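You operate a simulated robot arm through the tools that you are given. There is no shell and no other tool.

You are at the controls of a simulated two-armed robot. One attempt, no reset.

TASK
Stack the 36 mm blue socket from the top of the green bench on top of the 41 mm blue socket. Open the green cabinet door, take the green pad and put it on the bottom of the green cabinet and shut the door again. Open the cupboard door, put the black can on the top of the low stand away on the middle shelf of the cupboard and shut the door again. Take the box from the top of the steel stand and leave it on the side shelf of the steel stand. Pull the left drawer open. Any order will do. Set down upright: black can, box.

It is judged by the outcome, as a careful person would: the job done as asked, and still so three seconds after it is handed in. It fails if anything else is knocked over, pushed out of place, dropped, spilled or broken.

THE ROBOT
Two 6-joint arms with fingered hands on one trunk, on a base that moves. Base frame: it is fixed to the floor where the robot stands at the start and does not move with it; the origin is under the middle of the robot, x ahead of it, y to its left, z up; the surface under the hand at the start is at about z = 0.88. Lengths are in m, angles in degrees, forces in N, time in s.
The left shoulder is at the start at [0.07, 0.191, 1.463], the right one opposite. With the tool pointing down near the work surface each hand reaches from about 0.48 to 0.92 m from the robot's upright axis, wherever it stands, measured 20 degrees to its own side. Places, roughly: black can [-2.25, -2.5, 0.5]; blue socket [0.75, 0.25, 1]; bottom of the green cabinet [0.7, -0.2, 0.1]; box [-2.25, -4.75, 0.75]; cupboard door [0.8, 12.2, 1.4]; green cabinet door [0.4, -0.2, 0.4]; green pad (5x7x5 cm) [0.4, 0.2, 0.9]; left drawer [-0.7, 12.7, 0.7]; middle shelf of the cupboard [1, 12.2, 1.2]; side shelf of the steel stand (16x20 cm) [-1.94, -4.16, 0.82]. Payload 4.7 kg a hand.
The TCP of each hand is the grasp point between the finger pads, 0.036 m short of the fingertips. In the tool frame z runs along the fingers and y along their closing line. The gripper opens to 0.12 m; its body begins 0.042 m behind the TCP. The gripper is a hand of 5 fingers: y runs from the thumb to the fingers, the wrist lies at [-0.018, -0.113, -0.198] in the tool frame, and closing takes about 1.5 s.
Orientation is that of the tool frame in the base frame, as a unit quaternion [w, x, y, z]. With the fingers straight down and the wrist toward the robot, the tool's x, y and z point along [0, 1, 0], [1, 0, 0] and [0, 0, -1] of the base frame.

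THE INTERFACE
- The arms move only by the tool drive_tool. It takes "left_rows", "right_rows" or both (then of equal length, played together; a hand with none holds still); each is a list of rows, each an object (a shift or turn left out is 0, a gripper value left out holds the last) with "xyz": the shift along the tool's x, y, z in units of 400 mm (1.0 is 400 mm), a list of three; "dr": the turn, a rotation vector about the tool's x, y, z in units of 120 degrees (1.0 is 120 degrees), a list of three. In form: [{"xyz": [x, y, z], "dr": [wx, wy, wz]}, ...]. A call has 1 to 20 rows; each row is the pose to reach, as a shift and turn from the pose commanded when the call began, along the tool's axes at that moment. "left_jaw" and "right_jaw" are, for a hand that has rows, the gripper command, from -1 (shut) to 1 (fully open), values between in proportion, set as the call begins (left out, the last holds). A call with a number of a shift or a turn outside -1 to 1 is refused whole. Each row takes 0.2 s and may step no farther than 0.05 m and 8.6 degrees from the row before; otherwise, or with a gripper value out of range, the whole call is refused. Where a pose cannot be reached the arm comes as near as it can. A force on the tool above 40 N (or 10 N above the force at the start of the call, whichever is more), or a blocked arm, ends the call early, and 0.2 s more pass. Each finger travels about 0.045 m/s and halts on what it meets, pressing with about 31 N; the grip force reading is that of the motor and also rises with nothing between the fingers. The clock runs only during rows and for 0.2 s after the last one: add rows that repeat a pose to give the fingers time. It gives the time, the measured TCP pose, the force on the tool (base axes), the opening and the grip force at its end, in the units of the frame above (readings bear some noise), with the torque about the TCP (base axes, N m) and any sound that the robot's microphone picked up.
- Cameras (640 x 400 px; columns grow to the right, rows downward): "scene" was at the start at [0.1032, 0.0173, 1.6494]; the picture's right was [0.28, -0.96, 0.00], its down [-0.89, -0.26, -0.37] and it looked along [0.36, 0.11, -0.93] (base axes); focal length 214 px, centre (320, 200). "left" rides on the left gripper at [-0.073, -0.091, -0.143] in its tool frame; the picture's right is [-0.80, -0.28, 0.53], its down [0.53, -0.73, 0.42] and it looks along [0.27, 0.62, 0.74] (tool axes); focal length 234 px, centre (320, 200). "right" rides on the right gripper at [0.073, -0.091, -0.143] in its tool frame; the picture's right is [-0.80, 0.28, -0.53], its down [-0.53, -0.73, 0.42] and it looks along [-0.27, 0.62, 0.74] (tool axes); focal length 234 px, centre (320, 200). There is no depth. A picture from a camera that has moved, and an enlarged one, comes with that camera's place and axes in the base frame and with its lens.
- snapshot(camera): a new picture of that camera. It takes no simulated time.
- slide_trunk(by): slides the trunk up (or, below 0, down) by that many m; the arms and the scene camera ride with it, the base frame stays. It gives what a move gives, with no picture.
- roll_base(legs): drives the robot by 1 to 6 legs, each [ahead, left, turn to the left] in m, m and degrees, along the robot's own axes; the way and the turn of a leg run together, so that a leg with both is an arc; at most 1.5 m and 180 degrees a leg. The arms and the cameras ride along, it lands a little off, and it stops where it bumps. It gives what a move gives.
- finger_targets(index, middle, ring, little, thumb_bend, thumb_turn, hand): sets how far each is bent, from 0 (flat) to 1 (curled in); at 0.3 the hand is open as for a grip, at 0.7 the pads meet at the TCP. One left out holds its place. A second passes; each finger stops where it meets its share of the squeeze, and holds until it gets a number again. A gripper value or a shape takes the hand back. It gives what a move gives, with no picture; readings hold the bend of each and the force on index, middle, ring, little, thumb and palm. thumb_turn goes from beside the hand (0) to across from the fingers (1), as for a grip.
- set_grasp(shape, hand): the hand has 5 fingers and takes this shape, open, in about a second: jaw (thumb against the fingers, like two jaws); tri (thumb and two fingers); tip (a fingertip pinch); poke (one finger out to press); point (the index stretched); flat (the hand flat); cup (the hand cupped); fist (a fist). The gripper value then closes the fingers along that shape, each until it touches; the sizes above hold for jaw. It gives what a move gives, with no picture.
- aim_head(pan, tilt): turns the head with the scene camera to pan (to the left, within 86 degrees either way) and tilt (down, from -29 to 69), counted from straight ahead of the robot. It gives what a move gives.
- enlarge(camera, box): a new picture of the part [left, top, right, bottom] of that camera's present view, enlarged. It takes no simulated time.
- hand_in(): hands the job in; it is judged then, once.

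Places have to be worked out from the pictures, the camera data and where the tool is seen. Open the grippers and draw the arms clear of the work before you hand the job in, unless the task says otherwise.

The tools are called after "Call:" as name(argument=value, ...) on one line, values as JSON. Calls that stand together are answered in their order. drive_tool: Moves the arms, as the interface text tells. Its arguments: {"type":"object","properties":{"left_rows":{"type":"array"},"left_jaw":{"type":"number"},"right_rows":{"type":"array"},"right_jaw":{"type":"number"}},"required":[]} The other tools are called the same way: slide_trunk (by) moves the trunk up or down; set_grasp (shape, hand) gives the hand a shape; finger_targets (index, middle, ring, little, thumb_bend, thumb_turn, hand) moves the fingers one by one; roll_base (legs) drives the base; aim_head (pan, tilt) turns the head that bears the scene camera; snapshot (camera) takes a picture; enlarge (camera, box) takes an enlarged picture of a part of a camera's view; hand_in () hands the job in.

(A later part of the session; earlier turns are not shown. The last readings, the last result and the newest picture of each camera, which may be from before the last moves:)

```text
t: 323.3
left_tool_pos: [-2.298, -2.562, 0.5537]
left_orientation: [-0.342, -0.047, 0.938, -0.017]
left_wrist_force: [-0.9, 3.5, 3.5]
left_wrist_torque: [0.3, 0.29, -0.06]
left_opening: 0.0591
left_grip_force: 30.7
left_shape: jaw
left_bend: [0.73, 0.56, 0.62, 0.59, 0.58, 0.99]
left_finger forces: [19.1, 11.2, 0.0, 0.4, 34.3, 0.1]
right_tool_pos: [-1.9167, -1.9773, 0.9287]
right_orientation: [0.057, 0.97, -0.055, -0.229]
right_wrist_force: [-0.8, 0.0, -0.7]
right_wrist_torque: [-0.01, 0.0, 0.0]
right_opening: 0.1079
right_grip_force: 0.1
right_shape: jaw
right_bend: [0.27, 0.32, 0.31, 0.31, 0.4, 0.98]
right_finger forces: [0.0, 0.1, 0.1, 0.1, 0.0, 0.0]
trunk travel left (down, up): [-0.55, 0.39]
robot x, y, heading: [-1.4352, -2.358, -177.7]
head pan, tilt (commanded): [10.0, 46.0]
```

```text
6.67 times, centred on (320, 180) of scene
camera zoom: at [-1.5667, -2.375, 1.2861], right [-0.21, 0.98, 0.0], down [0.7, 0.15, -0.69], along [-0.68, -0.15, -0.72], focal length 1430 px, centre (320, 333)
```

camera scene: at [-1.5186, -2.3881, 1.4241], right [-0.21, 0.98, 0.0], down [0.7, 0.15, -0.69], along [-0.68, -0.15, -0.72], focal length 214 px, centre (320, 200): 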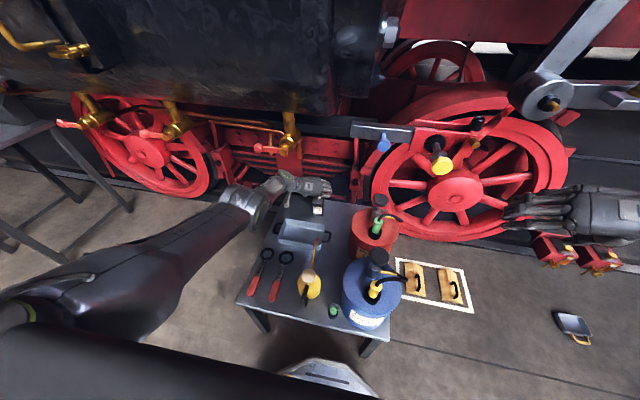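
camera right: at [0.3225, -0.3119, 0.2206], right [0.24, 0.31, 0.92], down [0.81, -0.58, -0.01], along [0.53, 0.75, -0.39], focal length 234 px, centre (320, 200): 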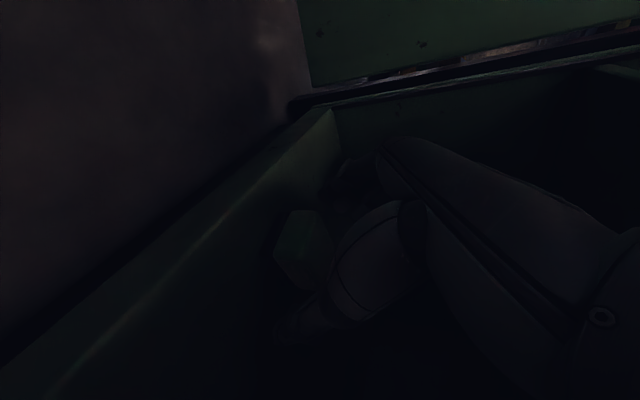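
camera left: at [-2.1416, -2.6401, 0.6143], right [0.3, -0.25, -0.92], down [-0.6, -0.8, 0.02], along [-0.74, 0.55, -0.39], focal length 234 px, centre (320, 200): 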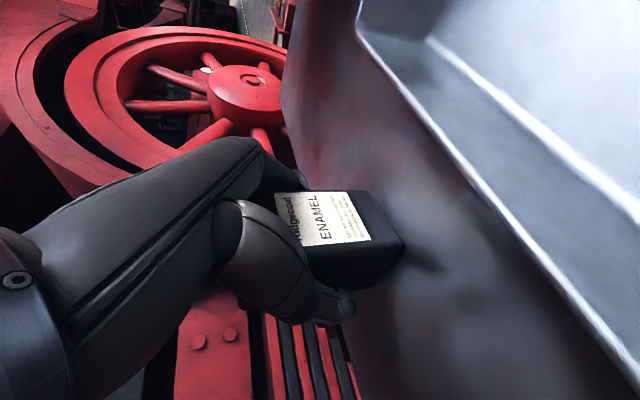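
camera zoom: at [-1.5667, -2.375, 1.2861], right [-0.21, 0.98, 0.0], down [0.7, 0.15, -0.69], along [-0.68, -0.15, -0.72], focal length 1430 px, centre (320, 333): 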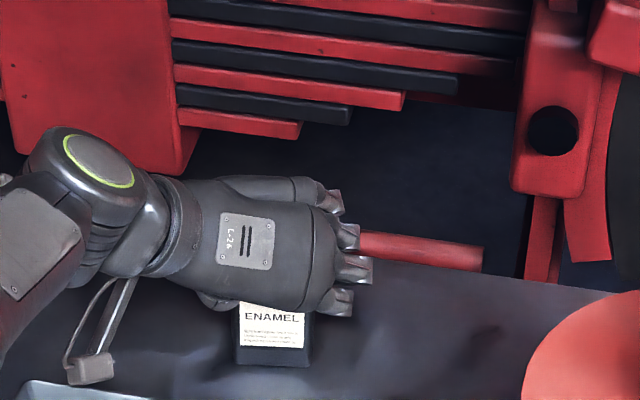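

The can is gripped (thumb 34 N, index and middle 30 N). I'll lift it 10 cm with the trunk and check.

Call:
slide_trunk(by=0.1)

Call:
snapshot(camera="left")

Call:
enlarge(camera="scene", box=[272, 150, 368, 210])

```text
t: 324.6
left_tool_pos: [-2.2982, -2.5629, 0.6507]
left_orientation: [-0.341, -0.047, 0.939, -0.017]
left_wrist_force: [-0.4, 0.2, -3.5]
left_wrist_torque: [0.01, 0.04, -0.01]
left_opening: 0.0585
left_grip_force: 30.6
left_shape: jaw
left_bend: [0.73, 0.56, 0.62, 0.71, 0.58, 0.99]
left_finger forces: [17.5, 10.1, 0.0, 1.3, 35.3, 0.1]
right_tool_pos: [-1.9166, -1.9759, 1.0275]
right_orientation: [0.059, 0.97, -0.056, -0.228]
right_wrist_force: [0.1, 0.2, -1.1]
right_wrist_torque: [0.01, 0.02, -0.01]
right_opening: 0.108
right_grip_force: 0.0
right_shape: jaw
right_bend: [0.27, 0.32, 0.31, 0.31, 0.4, 0.98]
right_finger forces: [0.0, 0.0, 0.0, 0.0, 0.1, 0.0]
trunk travel left (down, up): [-0.65, 0.29]
robot x, y, heading: [-1.4381, -2.3546, -177.7]
head pan, tilt (commanded): [10.0, 46.0]
```

```text
taken
camera left: at [-2.142, -2.6405, 0.7128], right [0.31, -0.25, -0.92], down [-0.6, -0.8, 0.01], along [-0.74, 0.55, -0.4], focal length 234 px, centre (320, 200)
```

left: 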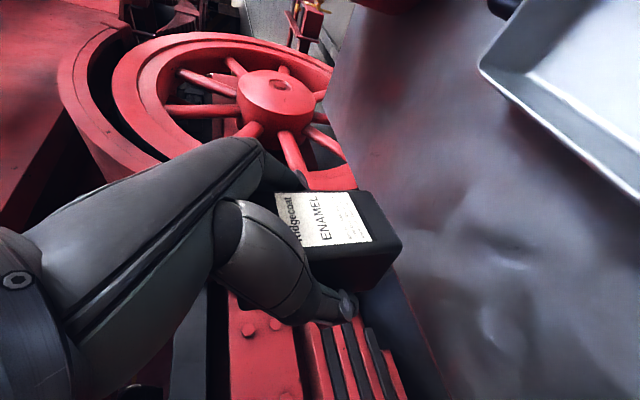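

```text
6.67 times, centred on (320, 180) of scene
camera zoom: at [-1.5682, -2.3755, 1.3858], right [-0.21, 0.98, 0.0], down [0.7, 0.15, -0.69], along [-0.68, -0.15, -0.72], focal length 1430 px, centre (320, 333)
```

zoom: 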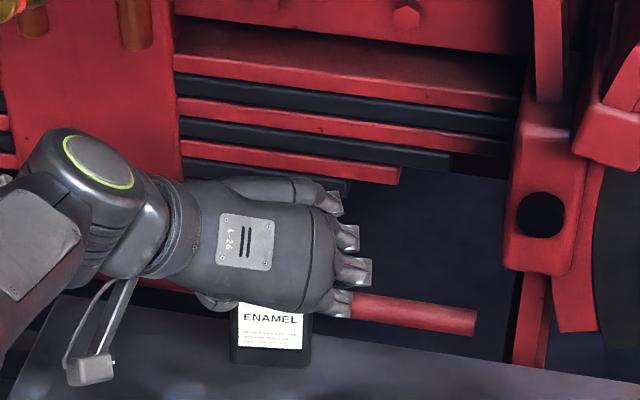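

The can is lifted, upright in the hand. The spout on the right and the brass valve above mean I should go out low and further south, so I'll raise 3 cm, roll 12 cm left, then back out.

Call:
slide_trunk(by=0.03)

Call:
roll_base(legs=[[0, 0.12, 0]])

Call:
snapshot(camera="scene")

Call:
snapshot(camera="left")

```text
t: 325.4
left_tool_pos: [-2.2977, -2.5626, 0.682]
left_orientation: [-0.339, -0.047, 0.939, -0.017]
left_wrist_force: [-1.2, 0.5, -4.4]
left_wrist_torque: [0.03, 0.04, 0.04]
left_opening: 0.0585
left_grip_force: 30.7
left_shape: jaw
left_bend: [0.73, 0.56, 0.62, 0.71, 0.58, 0.99]
left_finger forces: [17.6, 10.1, 0.0, 1.2, 35.2, 0.0]
right_tool_pos: [-1.917, -1.9765, 1.0575]
right_orientation: [0.058, 0.97, -0.056, -0.228]
right_wrist_force: [-0.2, 0.1, 0.2]
right_wrist_torque: [0.0, 0.0, 0.01]
right_opening: 0.1081
right_grip_force: 0.0
right_shape: jaw
right_bend: [0.27, 0.32, 0.31, 0.31, 0.4, 0.98]
right_finger forces: [0.1, 0.0, 0.0, 0.1, 0.0, 0.1]
trunk travel left (down, up): [-0.68, 0.26]
robot x, y, heading: [-1.4368, -2.3569, -178.0]
head pan, tilt (commanded): [10.0, 46.0]
```

```text
t: 326.6
left_tool_pos: [-2.2942, -2.6812, 0.6815]
left_orientation: [-0.34, -0.046, 0.939, -0.017]
left_wrist_force: [-0.5, 0.1, -5.0]
left_wrist_torque: [0.02, 0.02, -0.01]
left_opening: 0.0584
left_grip_force: 30.7
left_shape: jaw
left_bend: [0.73, 0.56, 0.62, 0.71, 0.58, 0.99]
left_finger forces: [17.6, 10.2, 0.1, 1.3, 35.2, 0.0]
right_tool_pos: [-1.9116, -2.0978, 1.0598]
right_orientation: [0.057, 0.97, -0.056, -0.228]
right_wrist_force: [0.3, -0.4, -0.3]
right_wrist_torque: [-0.01, -0.02, -0.02]
right_opening: 0.1079
right_grip_force: 0.1
right_shape: jaw
right_bend: [0.27, 0.32, 0.31, 0.31, 0.4, 0.98]
right_finger forces: [0.1, 0.0, 0.0, 0.1, 0.0, 0.0]
trunk travel left (down, up): [-0.68, 0.26]
robot x, y, heading: [-1.4321, -2.4751, -177.8]
head pan, tilt (commanded): [10.0, 46.0]
```

```text
taken
camera scene: at [-1.5634, -2.496, 1.4159], right [-0.21, 0.98, 0.0], down [0.7, 0.15, -0.69], along [-0.68, -0.15, -0.72], focal length 214 px, centre (320, 200)
```

scene: 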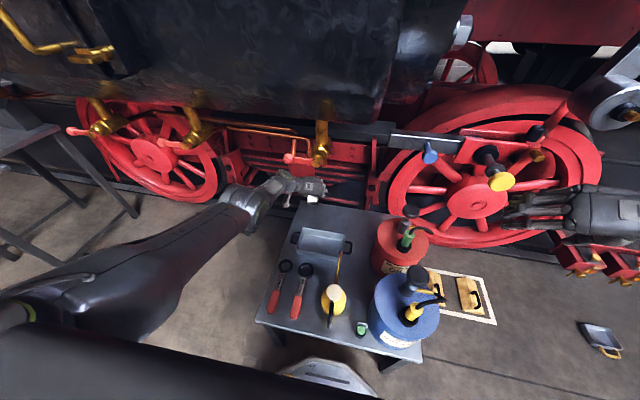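

```text
taken
camera left: at [-2.1379, -2.7599, 0.7434], right [0.31, -0.25, -0.92], down [-0.61, -0.8, 0.02], along [-0.73, 0.55, -0.39], focal length 234 px, centre (320, 200)
```

left: 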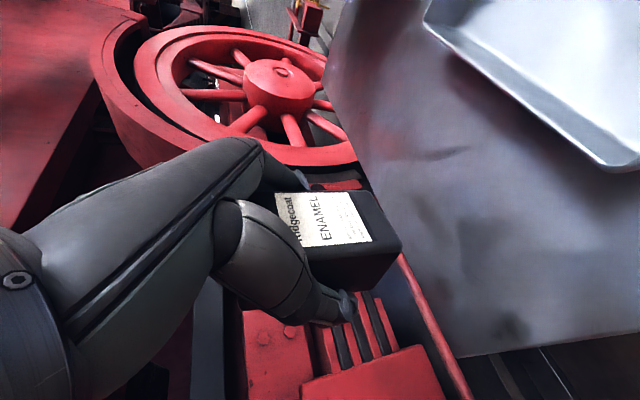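

All clear around the can. I'll roll straight back 0.55 m.

Call:
roll_base(legs=[[-0.55, 0, 0]])

Call:
snapshot(camera="scene")

Call:
snapshot(camera="left")

```text
t: 329.9
left_tool_pos: [-1.7224, -2.6682, 0.6817]
left_orientation: [-0.34, -0.051, 0.939, -0.019]
left_wrist_force: [-0.2, 0.0, -3.2]
left_wrist_torque: [-0.02, 0.04, 0.02]
left_opening: 0.0582
left_grip_force: 30.9
left_shape: jaw
left_bend: [0.73, 0.56, 0.62, 0.71, 0.58, 0.99]
left_finger forces: [17.5, 10.0, 0.1, 1.3, 35.1, 0.1]
right_tool_pos: [-1.3467, -2.0785, 1.0588]
right_orientation: [0.059, 0.971, -0.05, -0.227]
right_wrist_force: [0.5, -0.4, -0.3]
right_wrist_torque: [0.03, 0.0, -0.03]
right_opening: 0.1081
right_grip_force: 0.1
right_shape: jaw
right_bend: [0.27, 0.32, 0.31, 0.31, 0.4, 0.98]
right_finger forces: [0.0, 0.0, 0.0, 0.0, 0.1, 0.0]
trunk travel left (down, up): [-0.68, 0.26]
robot x, y, heading: [-0.8589, -2.4543, -177.2]
head pan, tilt (commanded): [10.0, 46.0]
```

```text
taken
camera scene: at [-0.9927, -2.4736, 1.4159], right [-0.22, 0.98, 0.0], down [0.7, 0.16, -0.69], along [-0.68, -0.15, -0.72], focal length 214 px, centre (320, 200)
```

scene: 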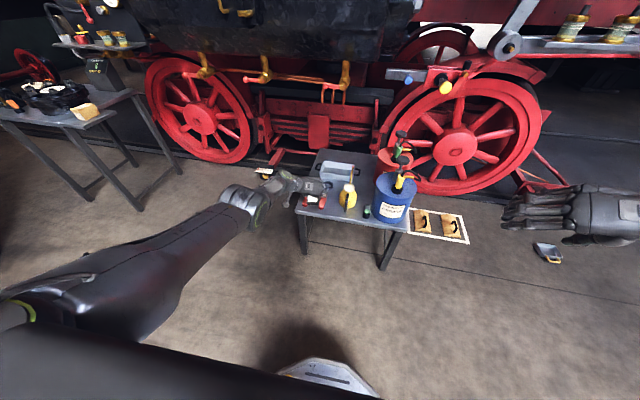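

```text
taken
camera left: at [-1.5642, -2.7439, 0.7433], right [0.31, -0.25, -0.92], down [-0.6, -0.8, 0.01], along [-0.74, 0.54, -0.39], focal length 234 px, centre (320, 200)
```

left: 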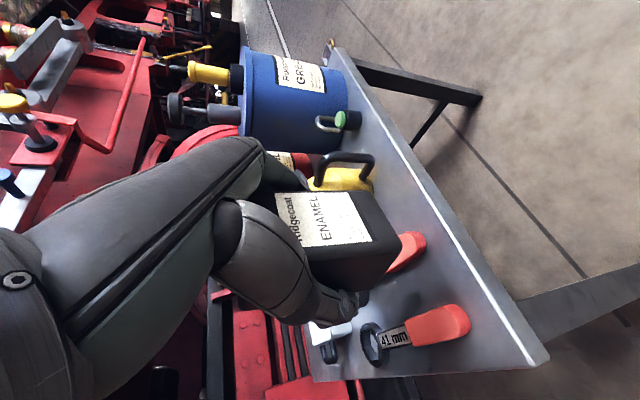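

The can is clear of the stand. I'll draw the left arm in, then turn to face north (+y) for the drive to the cupboard.

Call:
drive_tool(left_rows=[{"xyz": [-0.072, 0, -0.06]}, {"xyz": [-0.144, 0, -0.12]}, {"xyz": [-0.215, 0, -0.18]}, {"xyz": [-0.287, 0, -0.241]}, {"xyz": [-0.359, 0, -0.301]}, {"xyz": [-0.431, 0, -0.361]}, {"xyz": [-0.503, 0, -0.422]}, {"xyz": [-0.5745, 0, -0.482]}, {"xyz": [-0.5745, 0, -0.482]}])

Call:
slide_trunk(by=0.2)

Call:
roll_base(legs=[[0, 0, -92.8]])

Call:
aim_head(pan=0, tilt=20)

Call:
snapshot(camera="scene")

```text
t: 331.9
left_tool_pos: [-1.4223, -2.6364, 0.6823]
left_orientation: [-0.34, -0.051, 0.939, -0.018]
left_wrist_force: [-0.2, 0.3, -3.2]
left_wrist_torque: [0.03, -0.01, 0.0]
left_opening: 0.0573
left_grip_force: 31.2
left_shape: jaw
left_bend: [0.73, 0.57, 0.62, 0.71, 0.58, 0.99]
left_finger forces: [17.2, 9.7, 0.0, 1.5, 30.8, 0.1]
right_tool_pos: [-1.3471, -2.0792, 1.059]
right_orientation: [0.059, 0.971, -0.051, -0.227]
right_wrist_force: [-0.4, 0.1, 0.2]
right_wrist_torque: [-0.02, -0.02, 0.0]
right_opening: 0.1077
right_grip_force: 0.0
right_shape: jaw
right_bend: [0.27, 0.32, 0.31, 0.31, 0.4, 0.98]
right_finger forces: [0.0, 0.0, 0.0, 0.0, 0.0, 0.1]
trunk travel left (down, up): [-0.68, 0.26]
robot x, y, heading: [-0.8657, -2.4553, -177.4]
head pan, tilt (commanded): [10.0, 46.0]
```

```text
t: 334.1
left_tool_pos: [-1.4223, -2.6368, 0.8814]
left_orientation: [-0.34, -0.051, 0.939, -0.019]
left_wrist_force: [-0.4, 1.4, -4.1]
left_wrist_torque: [0.01, 0.03, 0.01]
left_opening: 0.0576
left_grip_force: 31.0
left_shape: jaw
left_bend: [0.73, 0.57, 0.62, 0.71, 0.58, 0.99]
left_finger forces: [17.2, 9.7, 0.0, 1.4, 30.9, 0.1]
right_tool_pos: [-1.3446, -2.0779, 1.2591]
right_orientation: [0.059, 0.971, -0.05, -0.227]
right_wrist_force: [0.5, -0.8, 0.5]
right_wrist_torque: [0.0, -0.02, 0.01]
right_opening: 0.1078
right_grip_force: 0.2
right_shape: jaw
right_bend: [0.27, 0.32, 0.31, 0.31, 0.4, 0.98]
right_finger forces: [0.0, 0.1, 0.0, 0.0, 0.1, 0.1]
trunk travel left (down, up): [-0.88, 0.06]
robot x, y, heading: [-0.859, -2.455, -177.2]
head pan, tilt (commanded): [10.0, 46.0]
```

```text
t: 338.7
left_tool_pos: [-0.9964, -1.8805, 0.8819]
left_orientation: [-0.244, 0.656, 0.674, 0.238]
left_wrist_force: [-0.2, -0.3, -3.9]
left_wrist_torque: [0.03, -0.03, -0.02]
left_opening: 0.0578
left_grip_force: 31.1
left_shape: jaw
left_bend: [0.73, 0.57, 0.62, 0.71, 0.58, 0.99]
left_finger forces: [17.1, 9.7, 0.0, 1.2, 29.7, 0.1]
right_tool_pos: [-0.4472, -2.0028, 1.2579]
right_orientation: [0.128, -0.62, 0.748, 0.198]
right_wrist_force: [0.6, -0.1, -0.3]
right_wrist_torque: [0.02, -0.02, 0.01]
right_opening: 0.108
right_grip_force: 0.1
right_shape: jaw
right_bend: [0.27, 0.32, 0.31, 0.31, 0.4, 0.98]
right_finger forces: [0.1, 0.0, 0.1, 0.0, 0.0, 0.1]
trunk travel left (down, up): [-0.88, 0.06]
robot x, y, heading: [-0.8645, -2.4552, 88.0]
head pan, tilt (commanded): [10.0, 46.0]
```

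```text
t: 339.6
left_tool_pos: [-0.9967, -1.8794, 0.8826]
left_orientation: [-0.245, 0.656, 0.673, 0.238]
left_wrist_force: [0.4, -0.1, -3.7]
left_wrist_torque: [0.07, 0.01, 0.03]
left_opening: 0.0575
left_grip_force: 31.0
left_shape: jaw
left_bend: [0.73, 0.57, 0.62, 0.71, 0.58, 0.99]
left_finger forces: [17.1, 9.5, 0.1, 1.3, 29.7, 0.0]
right_tool_pos: [-0.4475, -2.0024, 1.259]
right_orientation: [0.127, -0.62, 0.748, 0.198]
right_wrist_force: [0.2, 0.6, 1.1]
right_wrist_torque: [0.0, 0.01, 0.02]
right_opening: 0.1079
right_grip_force: 0.0
right_shape: jaw
right_bend: [0.27, 0.32, 0.31, 0.31, 0.4, 0.98]
right_finger forces: [0.0, 0.1, 0.0, 0.1, 0.0, 0.1]
trunk travel left (down, up): [-0.88, 0.06]
robot x, y, heading: [-0.8638, -2.455, 88.1]
head pan, tilt (commanded): [0.0, 20.0]
```

```text
taken
camera scene: at [-0.8585, -2.3095, 1.656], right [1.0, -0.03, 0.0], down [-0.01, -0.34, -0.94], along [0.03, 0.94, -0.34], focal length 214 px, centre (320, 200)
```

scene: 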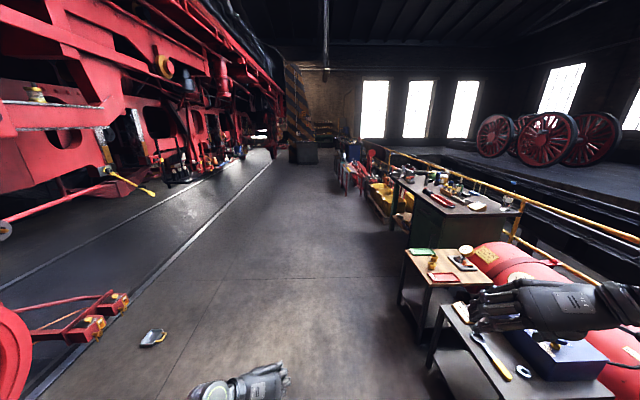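

The route north is open, with a black cabinet on the left at about y 7 (right edge x ≈ −0.65) and a tool table on the right at y 3–5. I'll drive the first 4.3 m and look again.

Call:
roll_base(legs=[[1.5, 0, 1.9], [1.5, 0, 0], [1.3, -0.22, 0]])

Call:
snapshot(camera="scene")

```text
t: 360.5
left_tool_pos: [-0.7756, 2.4756, 0.8827]
left_orientation: [-0.248, 0.644, 0.685, 0.234]
left_wrist_force: [0.5, 0.8, -3.5]
left_wrist_torque: [0.03, -0.03, -0.03]
left_opening: 0.0573
left_grip_force: 30.9
left_shape: jaw
left_bend: [0.73, 0.57, 0.62, 0.71, 0.58, 0.99]
left_finger forces: [17.2, 9.7, 0.0, 1.5, 29.6, 0.0]
right_tool_pos: [-0.2233, 2.3725, 1.2594]
right_orientation: [0.124, -0.633, 0.737, 0.201]
right_wrist_force: [0.3, 0.6, -0.2]
right_wrist_torque: [0.02, 0.02, -0.04]
right_opening: 0.1076
right_grip_force: 0.0
right_shape: jaw
right_bend: [0.27, 0.32, 0.31, 0.31, 0.4, 0.98]
right_finger forces: [0.0, 0.0, 0.0, 0.0, 0.0, 0.0]
trunk travel left (down, up): [-0.88, 0.06]
robot x, y, heading: [-0.6215, 1.9074, 90.1]
head pan, tilt (commanded): [0.0, 20.0]
```

```text
taken
camera scene: at [-0.6231, 2.0522, 1.6561], right [1.0, 0.0, 0.0], down [0.0, -0.34, -0.94], along [0.0, 0.94, -0.34], focal length 214 px, centre (320, 200)
```

scene: 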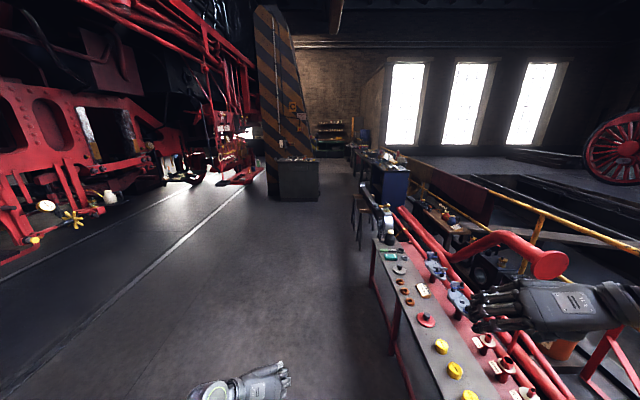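

The tool table's edge is close on my right, so I'll keep a bit left past it, then drift back to x ≈ −0.5 and look again at y ≈ 5.

Call:
roll_base(legs=[[0.3, 0.15, 0], [1.5, 0, 0], [1.2, -0.28, 0]])

Call:
snapshot(camera="scene")

```text
t: 375.7
left_tool_pos: [-0.5856, 5.5112, 0.8813]
left_orientation: [-0.246, 0.654, 0.675, 0.237]
left_wrist_force: [0.0, -0.3, -3.7]
left_wrist_torque: [0.01, -0.02, -0.02]
left_opening: 0.0576
left_grip_force: 30.6
left_shape: jaw
left_bend: [0.73, 0.57, 0.62, 0.71, 0.58, 0.99]
left_finger forces: [17.1, 9.7, 0.0, 1.4, 29.5, 0.1]
right_tool_pos: [-0.0344, 5.3897, 1.2602]
right_orientation: [0.128, -0.623, 0.746, 0.198]
right_wrist_force: [0.2, -0.5, 0.3]
right_wrist_torque: [-0.02, 0.01, 0.0]
right_opening: 0.108
right_grip_force: 0.1
right_shape: jaw
right_bend: [0.27, 0.32, 0.31, 0.31, 0.4, 0.98]
right_finger forces: [0.0, 0.0, 0.0, 0.1, 0.0, 0.0]
trunk travel left (down, up): [-0.88, 0.06]
robot x, y, heading: [-0.4455, 4.938, 88.4]
head pan, tilt (commanded): [0.0, 20.0]
```

```text
taken
camera scene: at [-0.4442, 5.0813, 1.6561], right [1.0, -0.03, 0.0], down [-0.01, -0.34, -0.94], along [0.03, 0.94, -0.34], focal length 214 px, centre (320, 200)
```

scene: 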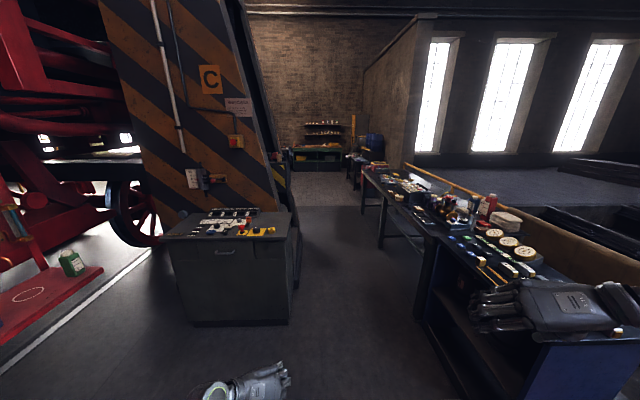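

The passage continues between the cabinet (x < −0.66) and the blue bench (x > 0.45). I want to check for anything low near my front right, so I'll look down there.

Call:
aim_head(pan=-35, tilt=55)

Call:
snapshot(camera="scene")

```text
t: 376.8
left_tool_pos: [-0.5837, 5.5115, 0.8821]
left_orientation: [-0.245, 0.654, 0.675, 0.237]
left_wrist_force: [-0.4, 0.0, -3.2]
left_wrist_torque: [0.02, -0.03, -0.02]
left_opening: 0.0575
left_grip_force: 30.9
left_shape: jaw
left_bend: [0.73, 0.57, 0.62, 0.71, 0.58, 0.99]
left_finger forces: [17.0, 9.8, 0.0, 1.5, 29.5, 0.0]
right_tool_pos: [-0.0333, 5.3898, 1.2594]
right_orientation: [0.126, -0.622, 0.747, 0.198]
right_wrist_force: [-0.7, 0.4, 0.0]
right_wrist_torque: [0.03, -0.02, -0.01]
right_opening: 0.1079
right_grip_force: 0.2
right_shape: jaw
right_bend: [0.27, 0.32, 0.31, 0.31, 0.4, 0.98]
right_finger forces: [0.1, 0.1, 0.0, 0.0, 0.0, 0.1]
trunk travel left (down, up): [-0.88, 0.06]
robot x, y, heading: [-0.4485, 4.9379, 88.4]
head pan, tilt (commanded): [-35.0, 55.0]
```

```text
taken
camera scene: at [-0.4038, 5.0463, 1.6041], right [0.8, -0.6, 0.0], down [-0.49, -0.66, -0.57], along [0.34, 0.46, -0.82], focal length 214 px, centre (320, 200)
```

scene: 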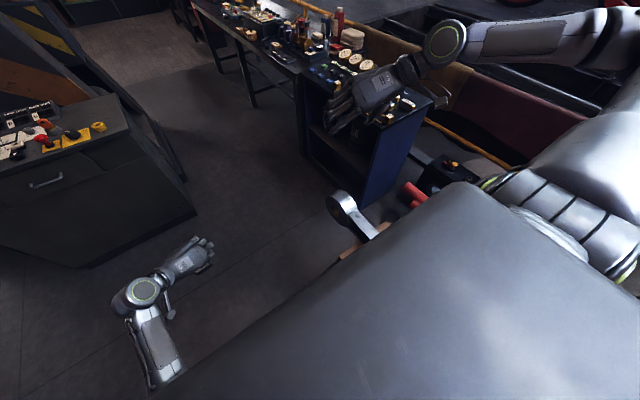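

A table with a big rod end is close on my front right (x > −0.2, y < 5.5). I'll shift left 13 cm, go past it, then veer right between the cabinet and the blue bench.

Call:
roll_base(legs=[[0, 0.13, 1.6], [0.55, 0, 0], [0.5, -0.34, 0]])

Call:
aim_head(pan=0, tilt=25)

Call:
snapshot(camera="scene")

```text
t: 383.8
left_tool_pos: [-0.396, 6.5616, 0.8836]
left_orientation: [-0.249, 0.644, 0.685, 0.234]
left_wrist_force: [0.7, 0.3, -3.8]
left_wrist_torque: [0.04, -0.02, -0.03]
left_opening: 0.0572
left_grip_force: 30.9
left_shape: jaw
left_bend: [0.73, 0.57, 0.62, 0.71, 0.58, 0.99]
left_finger forces: [17.1, 9.7, 0.1, 1.4, 29.4, 0.0]
right_tool_pos: [0.1558, 6.4582, 1.2597]
right_orientation: [0.125, -0.634, 0.737, 0.2]
right_wrist_force: [-0.3, -0.4, 0.2]
right_wrist_torque: [0.02, 0.01, -0.01]
right_opening: 0.1077
right_grip_force: 0.1
right_shape: jaw
right_bend: [0.27, 0.32, 0.31, 0.31, 0.4, 0.98]
right_finger forces: [0.0, 0.0, 0.0, 0.1, 0.1, 0.0]
trunk travel left (down, up): [-0.88, 0.06]
robot x, y, heading: [-0.2414, 5.9938, 90.2]
head pan, tilt (commanded): [-35.0, 55.0]
```

```text
t: 384.8
left_tool_pos: [-0.3966, 6.5623, 0.8824]
left_orientation: [-0.248, 0.645, 0.684, 0.234]
left_wrist_force: [0.1, -0.3, -5.1]
left_wrist_torque: [0.03, -0.04, -0.03]
left_opening: 0.0573
left_grip_force: 31.2
left_shape: jaw
left_bend: [0.73, 0.57, 0.62, 0.71, 0.58, 0.99]
left_finger forces: [17.0, 9.8, 0.0, 1.3, 29.5, 0.0]
right_tool_pos: [0.1558, 6.4582, 1.2584]
right_orientation: [0.125, -0.633, 0.737, 0.2]
right_wrist_force: [0.1, -0.1, 0.0]
right_wrist_torque: [-0.04, 0.01, 0.0]
right_opening: 0.1081
right_grip_force: 0.1
right_shape: jaw
right_bend: [0.27, 0.32, 0.31, 0.31, 0.4, 0.98]
right_finger forces: [0.0, 0.0, 0.0, 0.0, 0.0, 0.0]
trunk travel left (down, up): [-0.88, 0.06]
robot x, y, heading: [-0.2412, 5.9941, 90.4]
head pan, tilt (commanded): [0.0, 25.0]
```

```text
taken
camera scene: at [-0.2444, 6.1376, 1.648], right [1.0, 0.0, 0.0], down [0.0, -0.42, -0.91], along [0.0, 0.91, -0.42], focal length 214 px, centre (320, 200)
```

scene: 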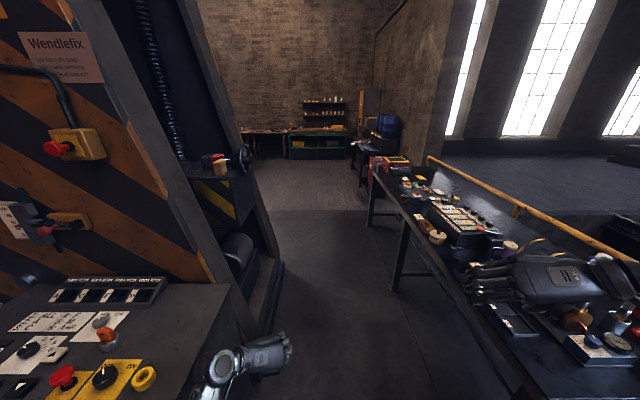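

The way ahead is clear to the end wall. I'll drive another 3 m, centred in the corridor.

Call:
roll_base(legs=[[0.6, -0.15, 0], [1.5, 0, 0], [0.9, 0, 0]])

Call:
snapshot(camera="scene")

```text
t: 399.7
left_tool_pos: [-0.3493, 9.5535, 0.8827]
left_orientation: [-0.252, 0.633, 0.695, 0.231]
left_wrist_force: [-0.2, -0.6, -4.5]
left_wrist_torque: [0.02, -0.01, 0.0]
left_opening: 0.0576
left_grip_force: 30.9
left_shape: jaw
left_bend: [0.73, 0.57, 0.62, 0.71, 0.58, 0.99]
left_finger forces: [17.1, 9.8, 0.1, 1.4, 29.5, 0.1]
right_tool_pos: [0.2074, 9.4679, 1.2598]
right_orientation: [0.121, -0.645, 0.727, 0.202]
right_wrist_force: [0.3, 0.0, 0.0]
right_wrist_torque: [0.0, 0.01, 0.01]
right_opening: 0.108
right_grip_force: 0.0
right_shape: jaw
right_bend: [0.27, 0.32, 0.31, 0.31, 0.4, 0.98]
right_finger forces: [0.1, 0.1, 0.1, 0.1, 0.1, 0.0]
trunk travel left (down, up): [-0.88, 0.06]
robot x, y, heading: [-0.1778, 8.9935, 91.4]
head pan, tilt (commanded): [0.0, 25.0]
```

```text
taken
camera scene: at [-0.1827, 9.1335, 1.6481], right [1.0, 0.03, 0.0], down [0.01, -0.42, -0.91], along [-0.03, 0.91, -0.42], focal length 214 px, centre (320, 200)
```

scene: 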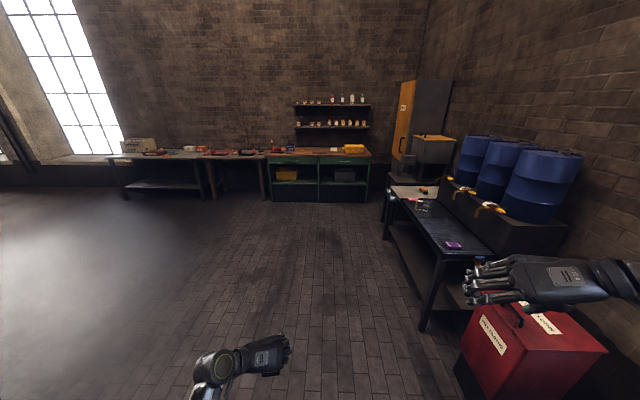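

I can see the end wall: a green workbench with two drawers, and a tall yellow cupboard at the right whose door faces −x. I'll zoom in on both.

Call:
enlarge(camera="scene", box=[360, 70, 488, 150])

Call:
enlarge(camera="scene", box=[352, 130, 480, 210])

Call:
enlarge(camera="scene", box=[240, 130, 384, 220])

```text
5.00 times, centred on (424, 110) of scene
camera zoom: at [-0.1827, 9.1335, 1.6481], right [1.0, 0.03, 0.0], down [0.01, -0.42, -0.91], along [-0.03, 0.91, -0.42], focal length 1072 px, centre (-200, 650)
```

zoom: 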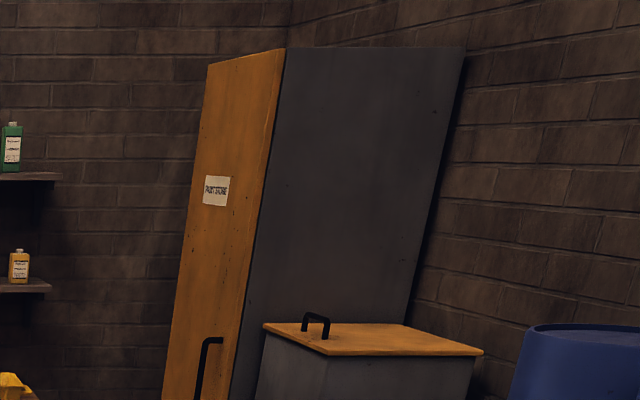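

```text
5.00 times, centred on (416, 170) of scene
camera zoom: at [-0.1827, 9.1335, 1.6481], right [1.0, 0.03, 0.0], down [0.01, -0.42, -0.91], along [-0.03, 0.91, -0.42], focal length 1072 px, centre (-160, 350)
```

zoom: 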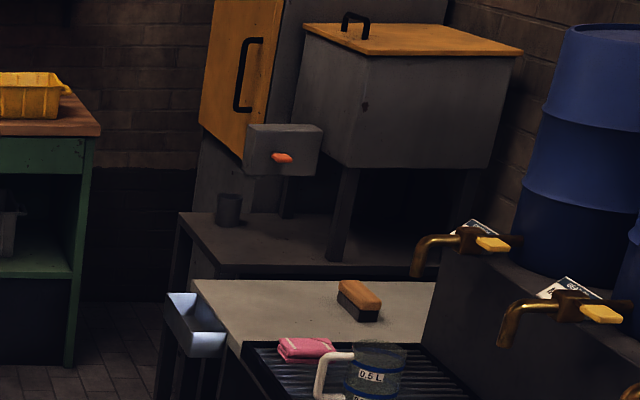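

```text
4.44 times, centred on (312, 175) of scene
camera zoom: at [-0.1827, 9.1335, 1.6481], right [1.0, 0.03, 0.0], down [0.01, -0.42, -0.91], along [-0.03, 0.91, -0.42], focal length 953 px, centre (356, 311)
```

zoom: 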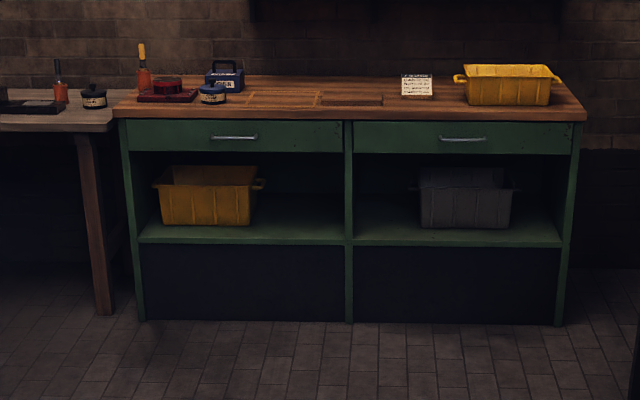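

The cupboard's handle is on its south side (right, when I face it), so the hinge is on the north. The green bench's left drawer is at about [−0.71, 12.56, 0.75]. I'll drive closer to examine the cupboard.

Call:
roll_base(legs=[[1.3, 0, -1.4], [1.0, 0, 0]])

Call:
aim_head(pan=-55, tilt=20)

Call:
snapshot(camera="scene")

```text
t: 410.9
left_tool_pos: [-0.3786, 11.8336, 0.8834]
left_orientation: [-0.249, 0.643, 0.686, 0.233]
left_wrist_force: [0.2, 0.5, -3.5]
left_wrist_torque: [0.03, -0.02, 0.01]
left_opening: 0.0574
left_grip_force: 30.9
left_shape: jaw
left_bend: [0.73, 0.57, 0.62, 0.71, 0.58, 0.99]
left_finger forces: [17.2, 9.9, 0.0, 1.5, 29.5, 0.0]
right_tool_pos: [0.1758, 11.7329, 1.2593]
right_orientation: [0.123, -0.635, 0.736, 0.2]
right_wrist_force: [-0.3, 0.2, -0.4]
right_wrist_torque: [-0.01, -0.02, 0.04]
right_opening: 0.1081
right_grip_force: 0.1
right_shape: jaw
right_bend: [0.27, 0.32, 0.31, 0.31, 0.4, 0.98]
right_finger forces: [0.0, 0.1, 0.0, 0.1, 0.0, 0.0]
trunk travel left (down, up): [-0.88, 0.06]
robot x, y, heading: [-0.2172, 11.2647, 90.3]
head pan, tilt (commanded): [0.0, 25.0]
```

```text
t: 412.1
left_tool_pos: [-0.3779, 11.8336, 0.8819]
left_orientation: [-0.249, 0.642, 0.687, 0.233]
left_wrist_force: [0.4, 0.3, -3.7]
left_wrist_torque: [0.05, -0.05, -0.02]
left_opening: 0.0574
left_grip_force: 30.8
left_shape: jaw
left_bend: [0.73, 0.57, 0.62, 0.71, 0.58, 0.99]
left_finger forces: [17.2, 10.0, 0.1, 1.5, 29.4, 0.0]
right_tool_pos: [0.1765, 11.734, 1.2596]
right_orientation: [0.124, -0.635, 0.736, 0.2]
right_wrist_force: [-0.2, -0.3, 0.5]
right_wrist_torque: [0.0, 0.01, 0.0]
right_opening: 0.1079
right_grip_force: 0.1
right_shape: jaw
right_bend: [0.27, 0.32, 0.31, 0.31, 0.4, 0.98]
right_finger forces: [0.0, 0.1, 0.0, 0.0, 0.0, 0.0]
trunk travel left (down, up): [-0.88, 0.06]
robot x, y, heading: [-0.2217, 11.263, 90.3]
head pan, tilt (commanded): [-55.0, 20.0]
```

```text
taken
camera scene: at [-0.1462, 11.3722, 1.6561], right [0.58, -0.82, 0.0], down [-0.28, -0.2, -0.94], along [0.77, 0.54, -0.34], focal length 214 px, centre (320, 200)
```

scene: 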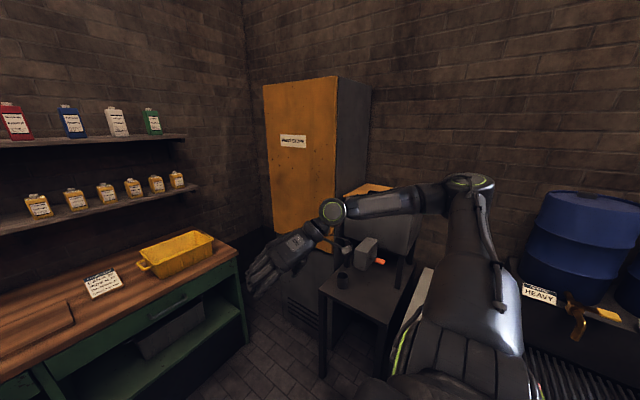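

The right arm hides part of the cupboard. I'll draw the right hand back and then zoom in on the door.

Call:
drive_tool(right_rows=[{"xyz": [0.03, -0.08, -0.06]}, {"xyz": [0.06, -0.16, -0.12]}, {"xyz": [0.09, -0.24, -0.18]}, {"xyz": [0.12, -0.32, -0.24]}, {"xyz": [0.12, -0.32, -0.24]}])

Call:
aim_head(pan=-50, tilt=15)

Call:
snapshot(camera="scene")

```text
t: 413.3
left_tool_pos: [-0.3767, 11.8364, 0.8827]
left_orientation: [-0.249, 0.643, 0.686, 0.231]
left_wrist_force: [1.0, 0.9, -5.0]
left_wrist_torque: [0.01, 0.0, -0.01]
left_opening: 0.0576
left_grip_force: 31.4
left_shape: jaw
left_bend: [0.73, 0.57, 0.62, 0.71, 0.58, 0.99]
left_finger forces: [17.3, 9.9, 0.1, 1.5, 29.5, 0.1]
right_tool_pos: [0.2005, 11.7472, 1.2633]
right_orientation: [0.123, -0.634, 0.737, 0.2]
right_wrist_force: [0.9, 0.0, 0.2]
right_wrist_torque: [0.0, 0.02, 0.03]
right_opening: 0.1081
right_grip_force: 0.0
right_shape: jaw
right_bend: [0.27, 0.32, 0.31, 0.31, 0.4, 0.98]
right_finger forces: [0.0, 0.0, 0.0, 0.1, 0.0, 0.0]
right hand out of reach, approached as far as the arm can: row 1, 2, 3, 4, 5
trunk travel left (down, up): [-0.88, 0.06]
robot x, y, heading: [-0.2196, 11.2641, 90.3]
head pan, tilt (commanded): [-55.0, 20.0]
```

```text
t: 414.0
left_tool_pos: [-0.3779, 11.8349, 0.8819]
left_orientation: [-0.25, 0.642, 0.686, 0.232]
left_wrist_force: [1.0, -0.6, -3.9]
left_wrist_torque: [0.0, -0.01, 0.03]
left_opening: 0.0572
left_grip_force: 31.3
left_shape: jaw
left_bend: [0.73, 0.57, 0.62, 0.71, 0.58, 0.99]
left_finger forces: [17.1, 9.9, 0.1, 1.5, 29.4, 0.0]
right_tool_pos: [0.1991, 11.7479, 1.264]
right_orientation: [0.124, -0.636, 0.735, 0.2]
right_wrist_force: [0.0, 0.1, 0.2]
right_wrist_torque: [-0.02, 0.01, 0.03]
right_opening: 0.1081
right_grip_force: 0.1
right_shape: jaw
right_bend: [0.27, 0.32, 0.31, 0.31, 0.4, 0.98]
right_finger forces: [0.1, 0.1, 0.0, 0.0, 0.0, 0.0]
trunk travel left (down, up): [-0.88, 0.06]
robot x, y, heading: [-0.2209, 11.2684, 90.4]
head pan, tilt (commanded): [-50.0, 15.0]
```

```text
taken
camera scene: at [-0.1497, 11.3789, 1.6641], right [0.65, -0.76, 0.0], down [-0.2, -0.17, -0.97], along [0.74, 0.62, -0.26], focal length 214 px, centre (320, 200)
```

scene: 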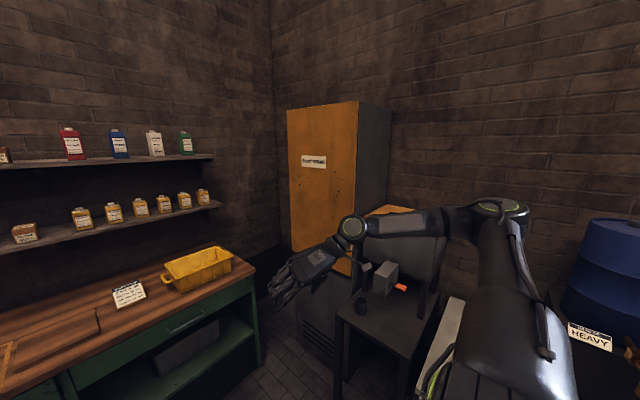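

Triangulated: door face x ≈ 0.87, y 11.99–12.53, z 0.85–1.86; handle near y ≈ 12.03, z 1.0–1.2; hinge on the north (left) side. As with the green cabinet the left hand is needed for the door, so I'll set the can down on the green bench for now and look for a free spot.

Call:
aim_head(pan=0, tilt=30)

Call:
snapshot(camera="scene")

Call:
enlarge(camera="scene", box=[160, 140, 480, 340])

```text
t: 415.2
left_tool_pos: [-0.3774, 11.8343, 0.8826]
left_orientation: [-0.249, 0.642, 0.687, 0.232]
left_wrist_force: [-0.6, 0.8, -5.3]
left_wrist_torque: [0.04, 0.0, -0.01]
left_opening: 0.0574
left_grip_force: 30.8
left_shape: jaw
left_bend: [0.73, 0.57, 0.62, 0.71, 0.58, 0.99]
left_finger forces: [17.0, 9.9, 0.0, 1.5, 29.5, 0.0]
right_tool_pos: [0.1978, 11.7453, 1.2647]
right_orientation: [0.123, -0.636, 0.735, 0.2]
right_wrist_force: [0.3, 0.3, 0.4]
right_wrist_torque: [-0.03, 0.02, 0.02]
right_opening: 0.1082
right_grip_force: 0.0
right_shape: jaw
right_bend: [0.27, 0.32, 0.31, 0.31, 0.4, 0.98]
right_finger forces: [0.0, 0.0, 0.0, 0.0, 0.0, 0.0]
trunk travel left (down, up): [-0.88, 0.06]
robot x, y, heading: [-0.2188, 11.2675, 90.3]
head pan, tilt (commanded): [0.0, 30.0]
```

```text
taken
camera scene: at [-0.2224, 11.4086, 1.64], right [1.0, 0.01, 0.0], down [0.0, -0.5, -0.87], along [0.0, 0.87, -0.5], focal length 214 px, centre (320, 200)
```

scene: 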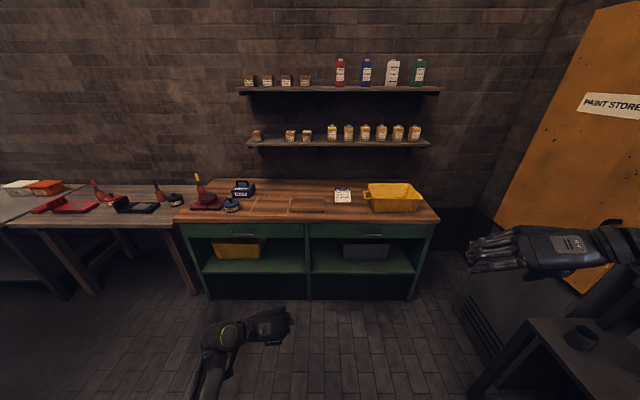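

```text
2.00 times, centred on (320, 240) of scene
camera zoom: at [-0.2224, 11.4086, 1.64], right [1.0, 0.01, 0.0], down [0.0, -0.5, -0.87], along [0.0, 0.87, -0.5], focal length 429 px, centre (320, 120)
```

zoom: 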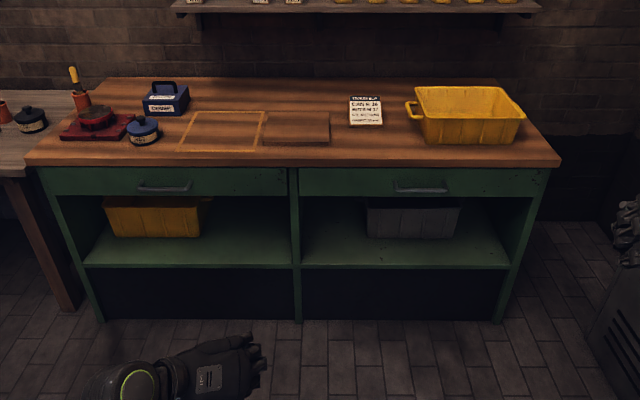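

There's free space on the bench top behind the dark patch at about [−0.25, 12.98]. I'll raise the trunk fully, extend the left arm and drive up to the bench.

Call:
slide_trunk(by=0.06)

Call:
drive_tool(left_rows=[{"xyz": [0.08, 0, 0.067]}, {"xyz": [0.16, 0, 0.134]}, {"xyz": [0.24, 0, 0.201]}, {"xyz": [0.32, 0, 0.268]}, {"xyz": [0.4, 0, 0.335]}, {"xyz": [0.479, 0, 0.402]}, {"xyz": [0.479, 0, 0.402]}])

Call:
roll_base(legs=[[0.6, -0.17, -0.3]])

Call:
aim_head(pan=8, tilt=42)

Call:
snapshot(camera="scene")

Call:
snapshot(camera="left")

```text
t: 416.2
left_tool_pos: [-0.3777, 11.8341, 0.942]
left_orientation: [-0.249, 0.642, 0.687, 0.233]
left_wrist_force: [0.7, 0.3, -4.9]
left_wrist_torque: [0.04, -0.04, -0.03]
left_opening: 0.0573
left_grip_force: 30.7
left_shape: jaw
left_bend: [0.73, 0.57, 0.62, 0.71, 0.58, 0.99]
left_finger forces: [17.1, 9.9, 0.0, 1.5, 29.4, 0.0]
right_tool_pos: [0.1981, 11.7472, 1.3241]
right_orientation: [0.123, -0.635, 0.735, 0.2]
right_wrist_force: [0.5, 0.2, -0.7]
right_wrist_torque: [-0.01, -0.02, 0.01]
right_opening: 0.1079
right_grip_force: 0.1
right_shape: jaw
right_bend: [0.27, 0.32, 0.31, 0.31, 0.4, 0.98]
right_finger forces: [0.0, 0.0, 0.0, 0.0, 0.1, 0.0]
trunk travel left (down, up): [-0.94, 0.0]
robot x, y, heading: [-0.2216, 11.2679, 90.5]
head pan, tilt (commanded): [0.0, 30.0]
```

```text
t: 417.8
left_tool_pos: [-0.3943, 12.084, 0.9408]
left_orientation: [-0.249, 0.642, 0.687, 0.232]
left_wrist_force: [1.0, 0.1, -4.5]
left_wrist_torque: [0.04, -0.01, 0.01]
left_opening: 0.0573
left_grip_force: 31.4
left_shape: jaw
left_bend: [0.73, 0.57, 0.62, 0.71, 0.58, 0.99]
left_finger forces: [17.1, 9.8, 0.0, 1.4, 29.1, 0.0]
right_tool_pos: [0.198, 11.7461, 1.3249]
right_orientation: [0.124, -0.635, 0.735, 0.201]
right_wrist_force: [1.0, 0.2, 0.0]
right_wrist_torque: [0.0, 0.01, 0.01]
right_opening: 0.108
right_grip_force: 0.0
right_shape: jaw
right_bend: [0.27, 0.32, 0.31, 0.31, 0.4, 0.98]
right_finger forces: [0.1, 0.0, 0.0, 0.1, 0.1, 0.1]
trunk travel left (down, up): [-0.94, 0.0]
robot x, y, heading: [-0.2223, 11.2673, 90.1]
head pan, tilt (commanded): [0.0, 30.0]
```

```text
t: 421.2
left_tool_pos: [-0.2278, 12.6725, 0.9422]
left_orientation: [-0.25, 0.643, 0.686, 0.233]
left_wrist_force: [-0.1, -0.5, -3.7]
left_wrist_torque: [0.07, -0.03, -0.02]
left_opening: 0.0573
left_grip_force: 31.0
left_shape: jaw
left_bend: [0.73, 0.57, 0.62, 0.71, 0.58, 0.99]
left_finger forces: [17.1, 9.9, 0.0, 1.4, 29.0, 0.0]
right_tool_pos: [0.3644, 12.3334, 1.3247]
right_orientation: [0.125, -0.633, 0.737, 0.2]
right_wrist_force: [-0.4, 0.1, 0.4]
right_wrist_torque: [-0.01, -0.01, -0.03]
right_opening: 0.1078
right_grip_force: 0.0
right_shape: jaw
right_bend: [0.27, 0.32, 0.31, 0.31, 0.4, 0.98]
right_finger forces: [0.0, 0.1, 0.0, 0.0, 0.0, 0.0]
trunk travel left (down, up): [-0.94, 0.0]
robot x, y, heading: [-0.0607, 11.8595, 90.4]
head pan, tilt (commanded): [0.0, 30.0]
```

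```text
t: 421.9
left_tool_pos: [-0.2269, 12.6749, 0.94]
left_orientation: [-0.248, 0.643, 0.686, 0.233]
left_wrist_force: [-0.1, -0.2, -4.3]
left_wrist_torque: [0.0, 0.0, 0.02]
left_opening: 0.0575
left_grip_force: 30.4
left_shape: jaw
left_bend: [0.73, 0.57, 0.62, 0.71, 0.58, 0.99]
left_finger forces: [17.1, 9.8, 0.0, 1.5, 29.1, 0.0]
right_tool_pos: [0.3645, 12.3362, 1.3237]
right_orientation: [0.123, -0.634, 0.737, 0.2]
right_wrist_force: [-0.4, 1.0, 0.1]
right_wrist_torque: [0.01, 0.0, -0.02]
right_opening: 0.1082
right_grip_force: 0.0
right_shape: jaw
right_bend: [0.27, 0.32, 0.31, 0.31, 0.4, 0.98]
right_finger forces: [0.0, 0.0, 0.0, 0.0, 0.0, 0.0]
trunk travel left (down, up): [-0.94, 0.0]
robot x, y, heading: [-0.0562, 11.8551, 90.2]
head pan, tilt (commanded): [8.0, 42.0]
```

```text
taken
camera scene: at [-0.0686, 11.9911, 1.6817], right [0.99, 0.14, 0.0], down [0.09, -0.66, -0.74], along [-0.11, 0.74, -0.67], focal length 214 px, centre (320, 200)
```

scene: 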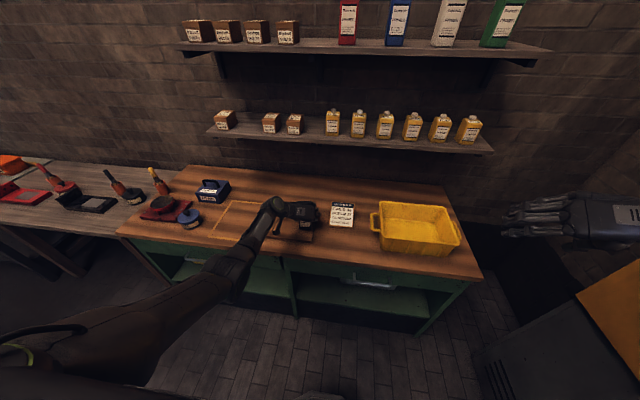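

```text
taken
camera left: at [-0.3081, 12.5195, 1.0029], right [-0.26, -0.3, -0.92], down [-0.77, 0.63, 0.01], along [0.58, 0.71, -0.4], focal length 234 px, centre (320, 200)
```

left: 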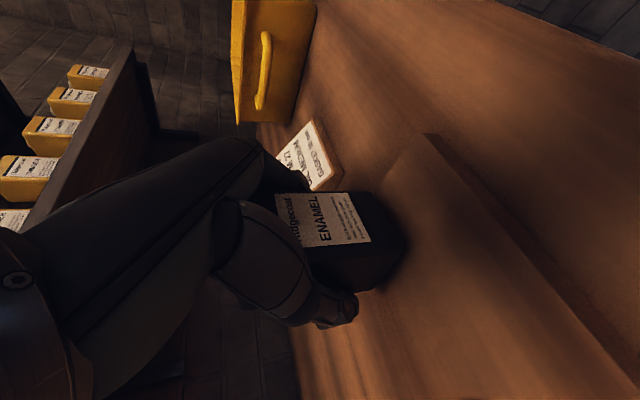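

The bench top ahead is free beyond the slightly raised board. I'll roll 25 cm ahead and 5 cm left to put the can over the free area behind it.

Call:
roll_base(legs=[[0.25, 0.05, 0]])

Call:
enlarge(camera="scene", box=[220, 170, 380, 270])

Call:
snapshot(camera="left")

```text
t: 423.8
left_tool_pos: [-0.2795, 12.9166, 0.9419]
left_orientation: [-0.248, 0.642, 0.686, 0.234]
left_wrist_force: [-0.5, -0.4, -4.7]
left_wrist_torque: [0.04, -0.01, 0.01]
left_opening: 0.0573
left_grip_force: 31.1
left_shape: jaw
left_bend: [0.73, 0.57, 0.62, 0.71, 0.58, 0.99]
left_finger forces: [17.1, 9.9, 0.0, 1.5, 29.2, 0.0]
right_tool_pos: [0.3122, 12.5792, 1.3252]
right_orientation: [0.124, -0.635, 0.736, 0.201]
right_wrist_force: [0.4, 0.2, 0.3]
right_wrist_torque: [0.03, -0.01, 0.03]
right_opening: 0.1078
right_grip_force: 0.0
right_shape: jaw
right_bend: [0.27, 0.32, 0.31, 0.31, 0.4, 0.98]
right_finger forces: [0.0, 0.0, 0.0, 0.1, 0.0, 0.1]
trunk travel left (down, up): [-0.94, 0.0]
robot x, y, heading: [-0.1034, 12.1002, 90.2]
head pan, tilt (commanded): [8.0, 42.0]
```

```text
4.00 times, centred on (300, 220) of scene
camera zoom: at [-0.1198, 12.2334, 1.682], right [0.99, 0.14, 0.0], down [0.1, -0.66, -0.74], along [-0.11, 0.74, -0.67], focal length 858 px, centre (400, 120)
```

zoom: 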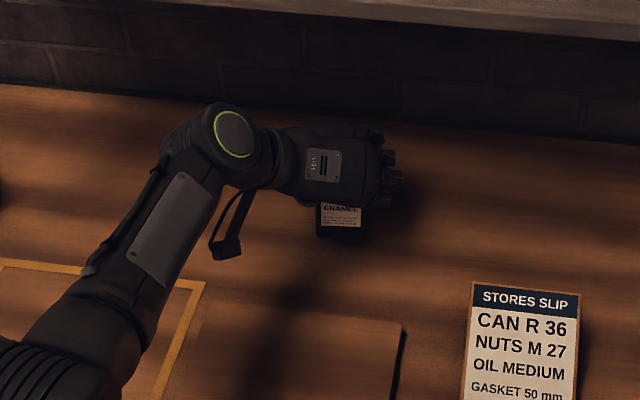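

```text
taken
camera left: at [-0.3598, 12.763, 1.0044], right [-0.26, -0.3, -0.92], down [-0.78, 0.63, 0.02], along [0.58, 0.72, -0.4], focal length 234 px, centre (320, 200)
```

left: 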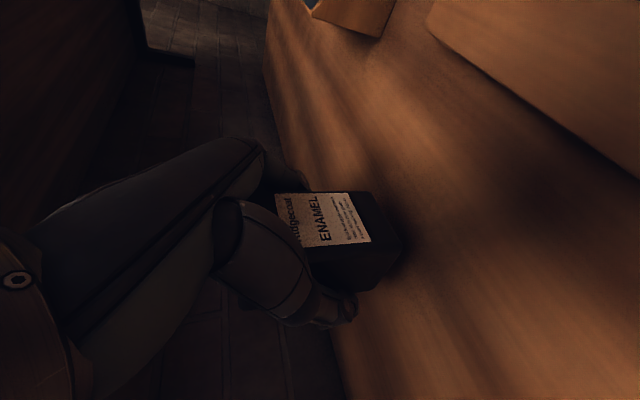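

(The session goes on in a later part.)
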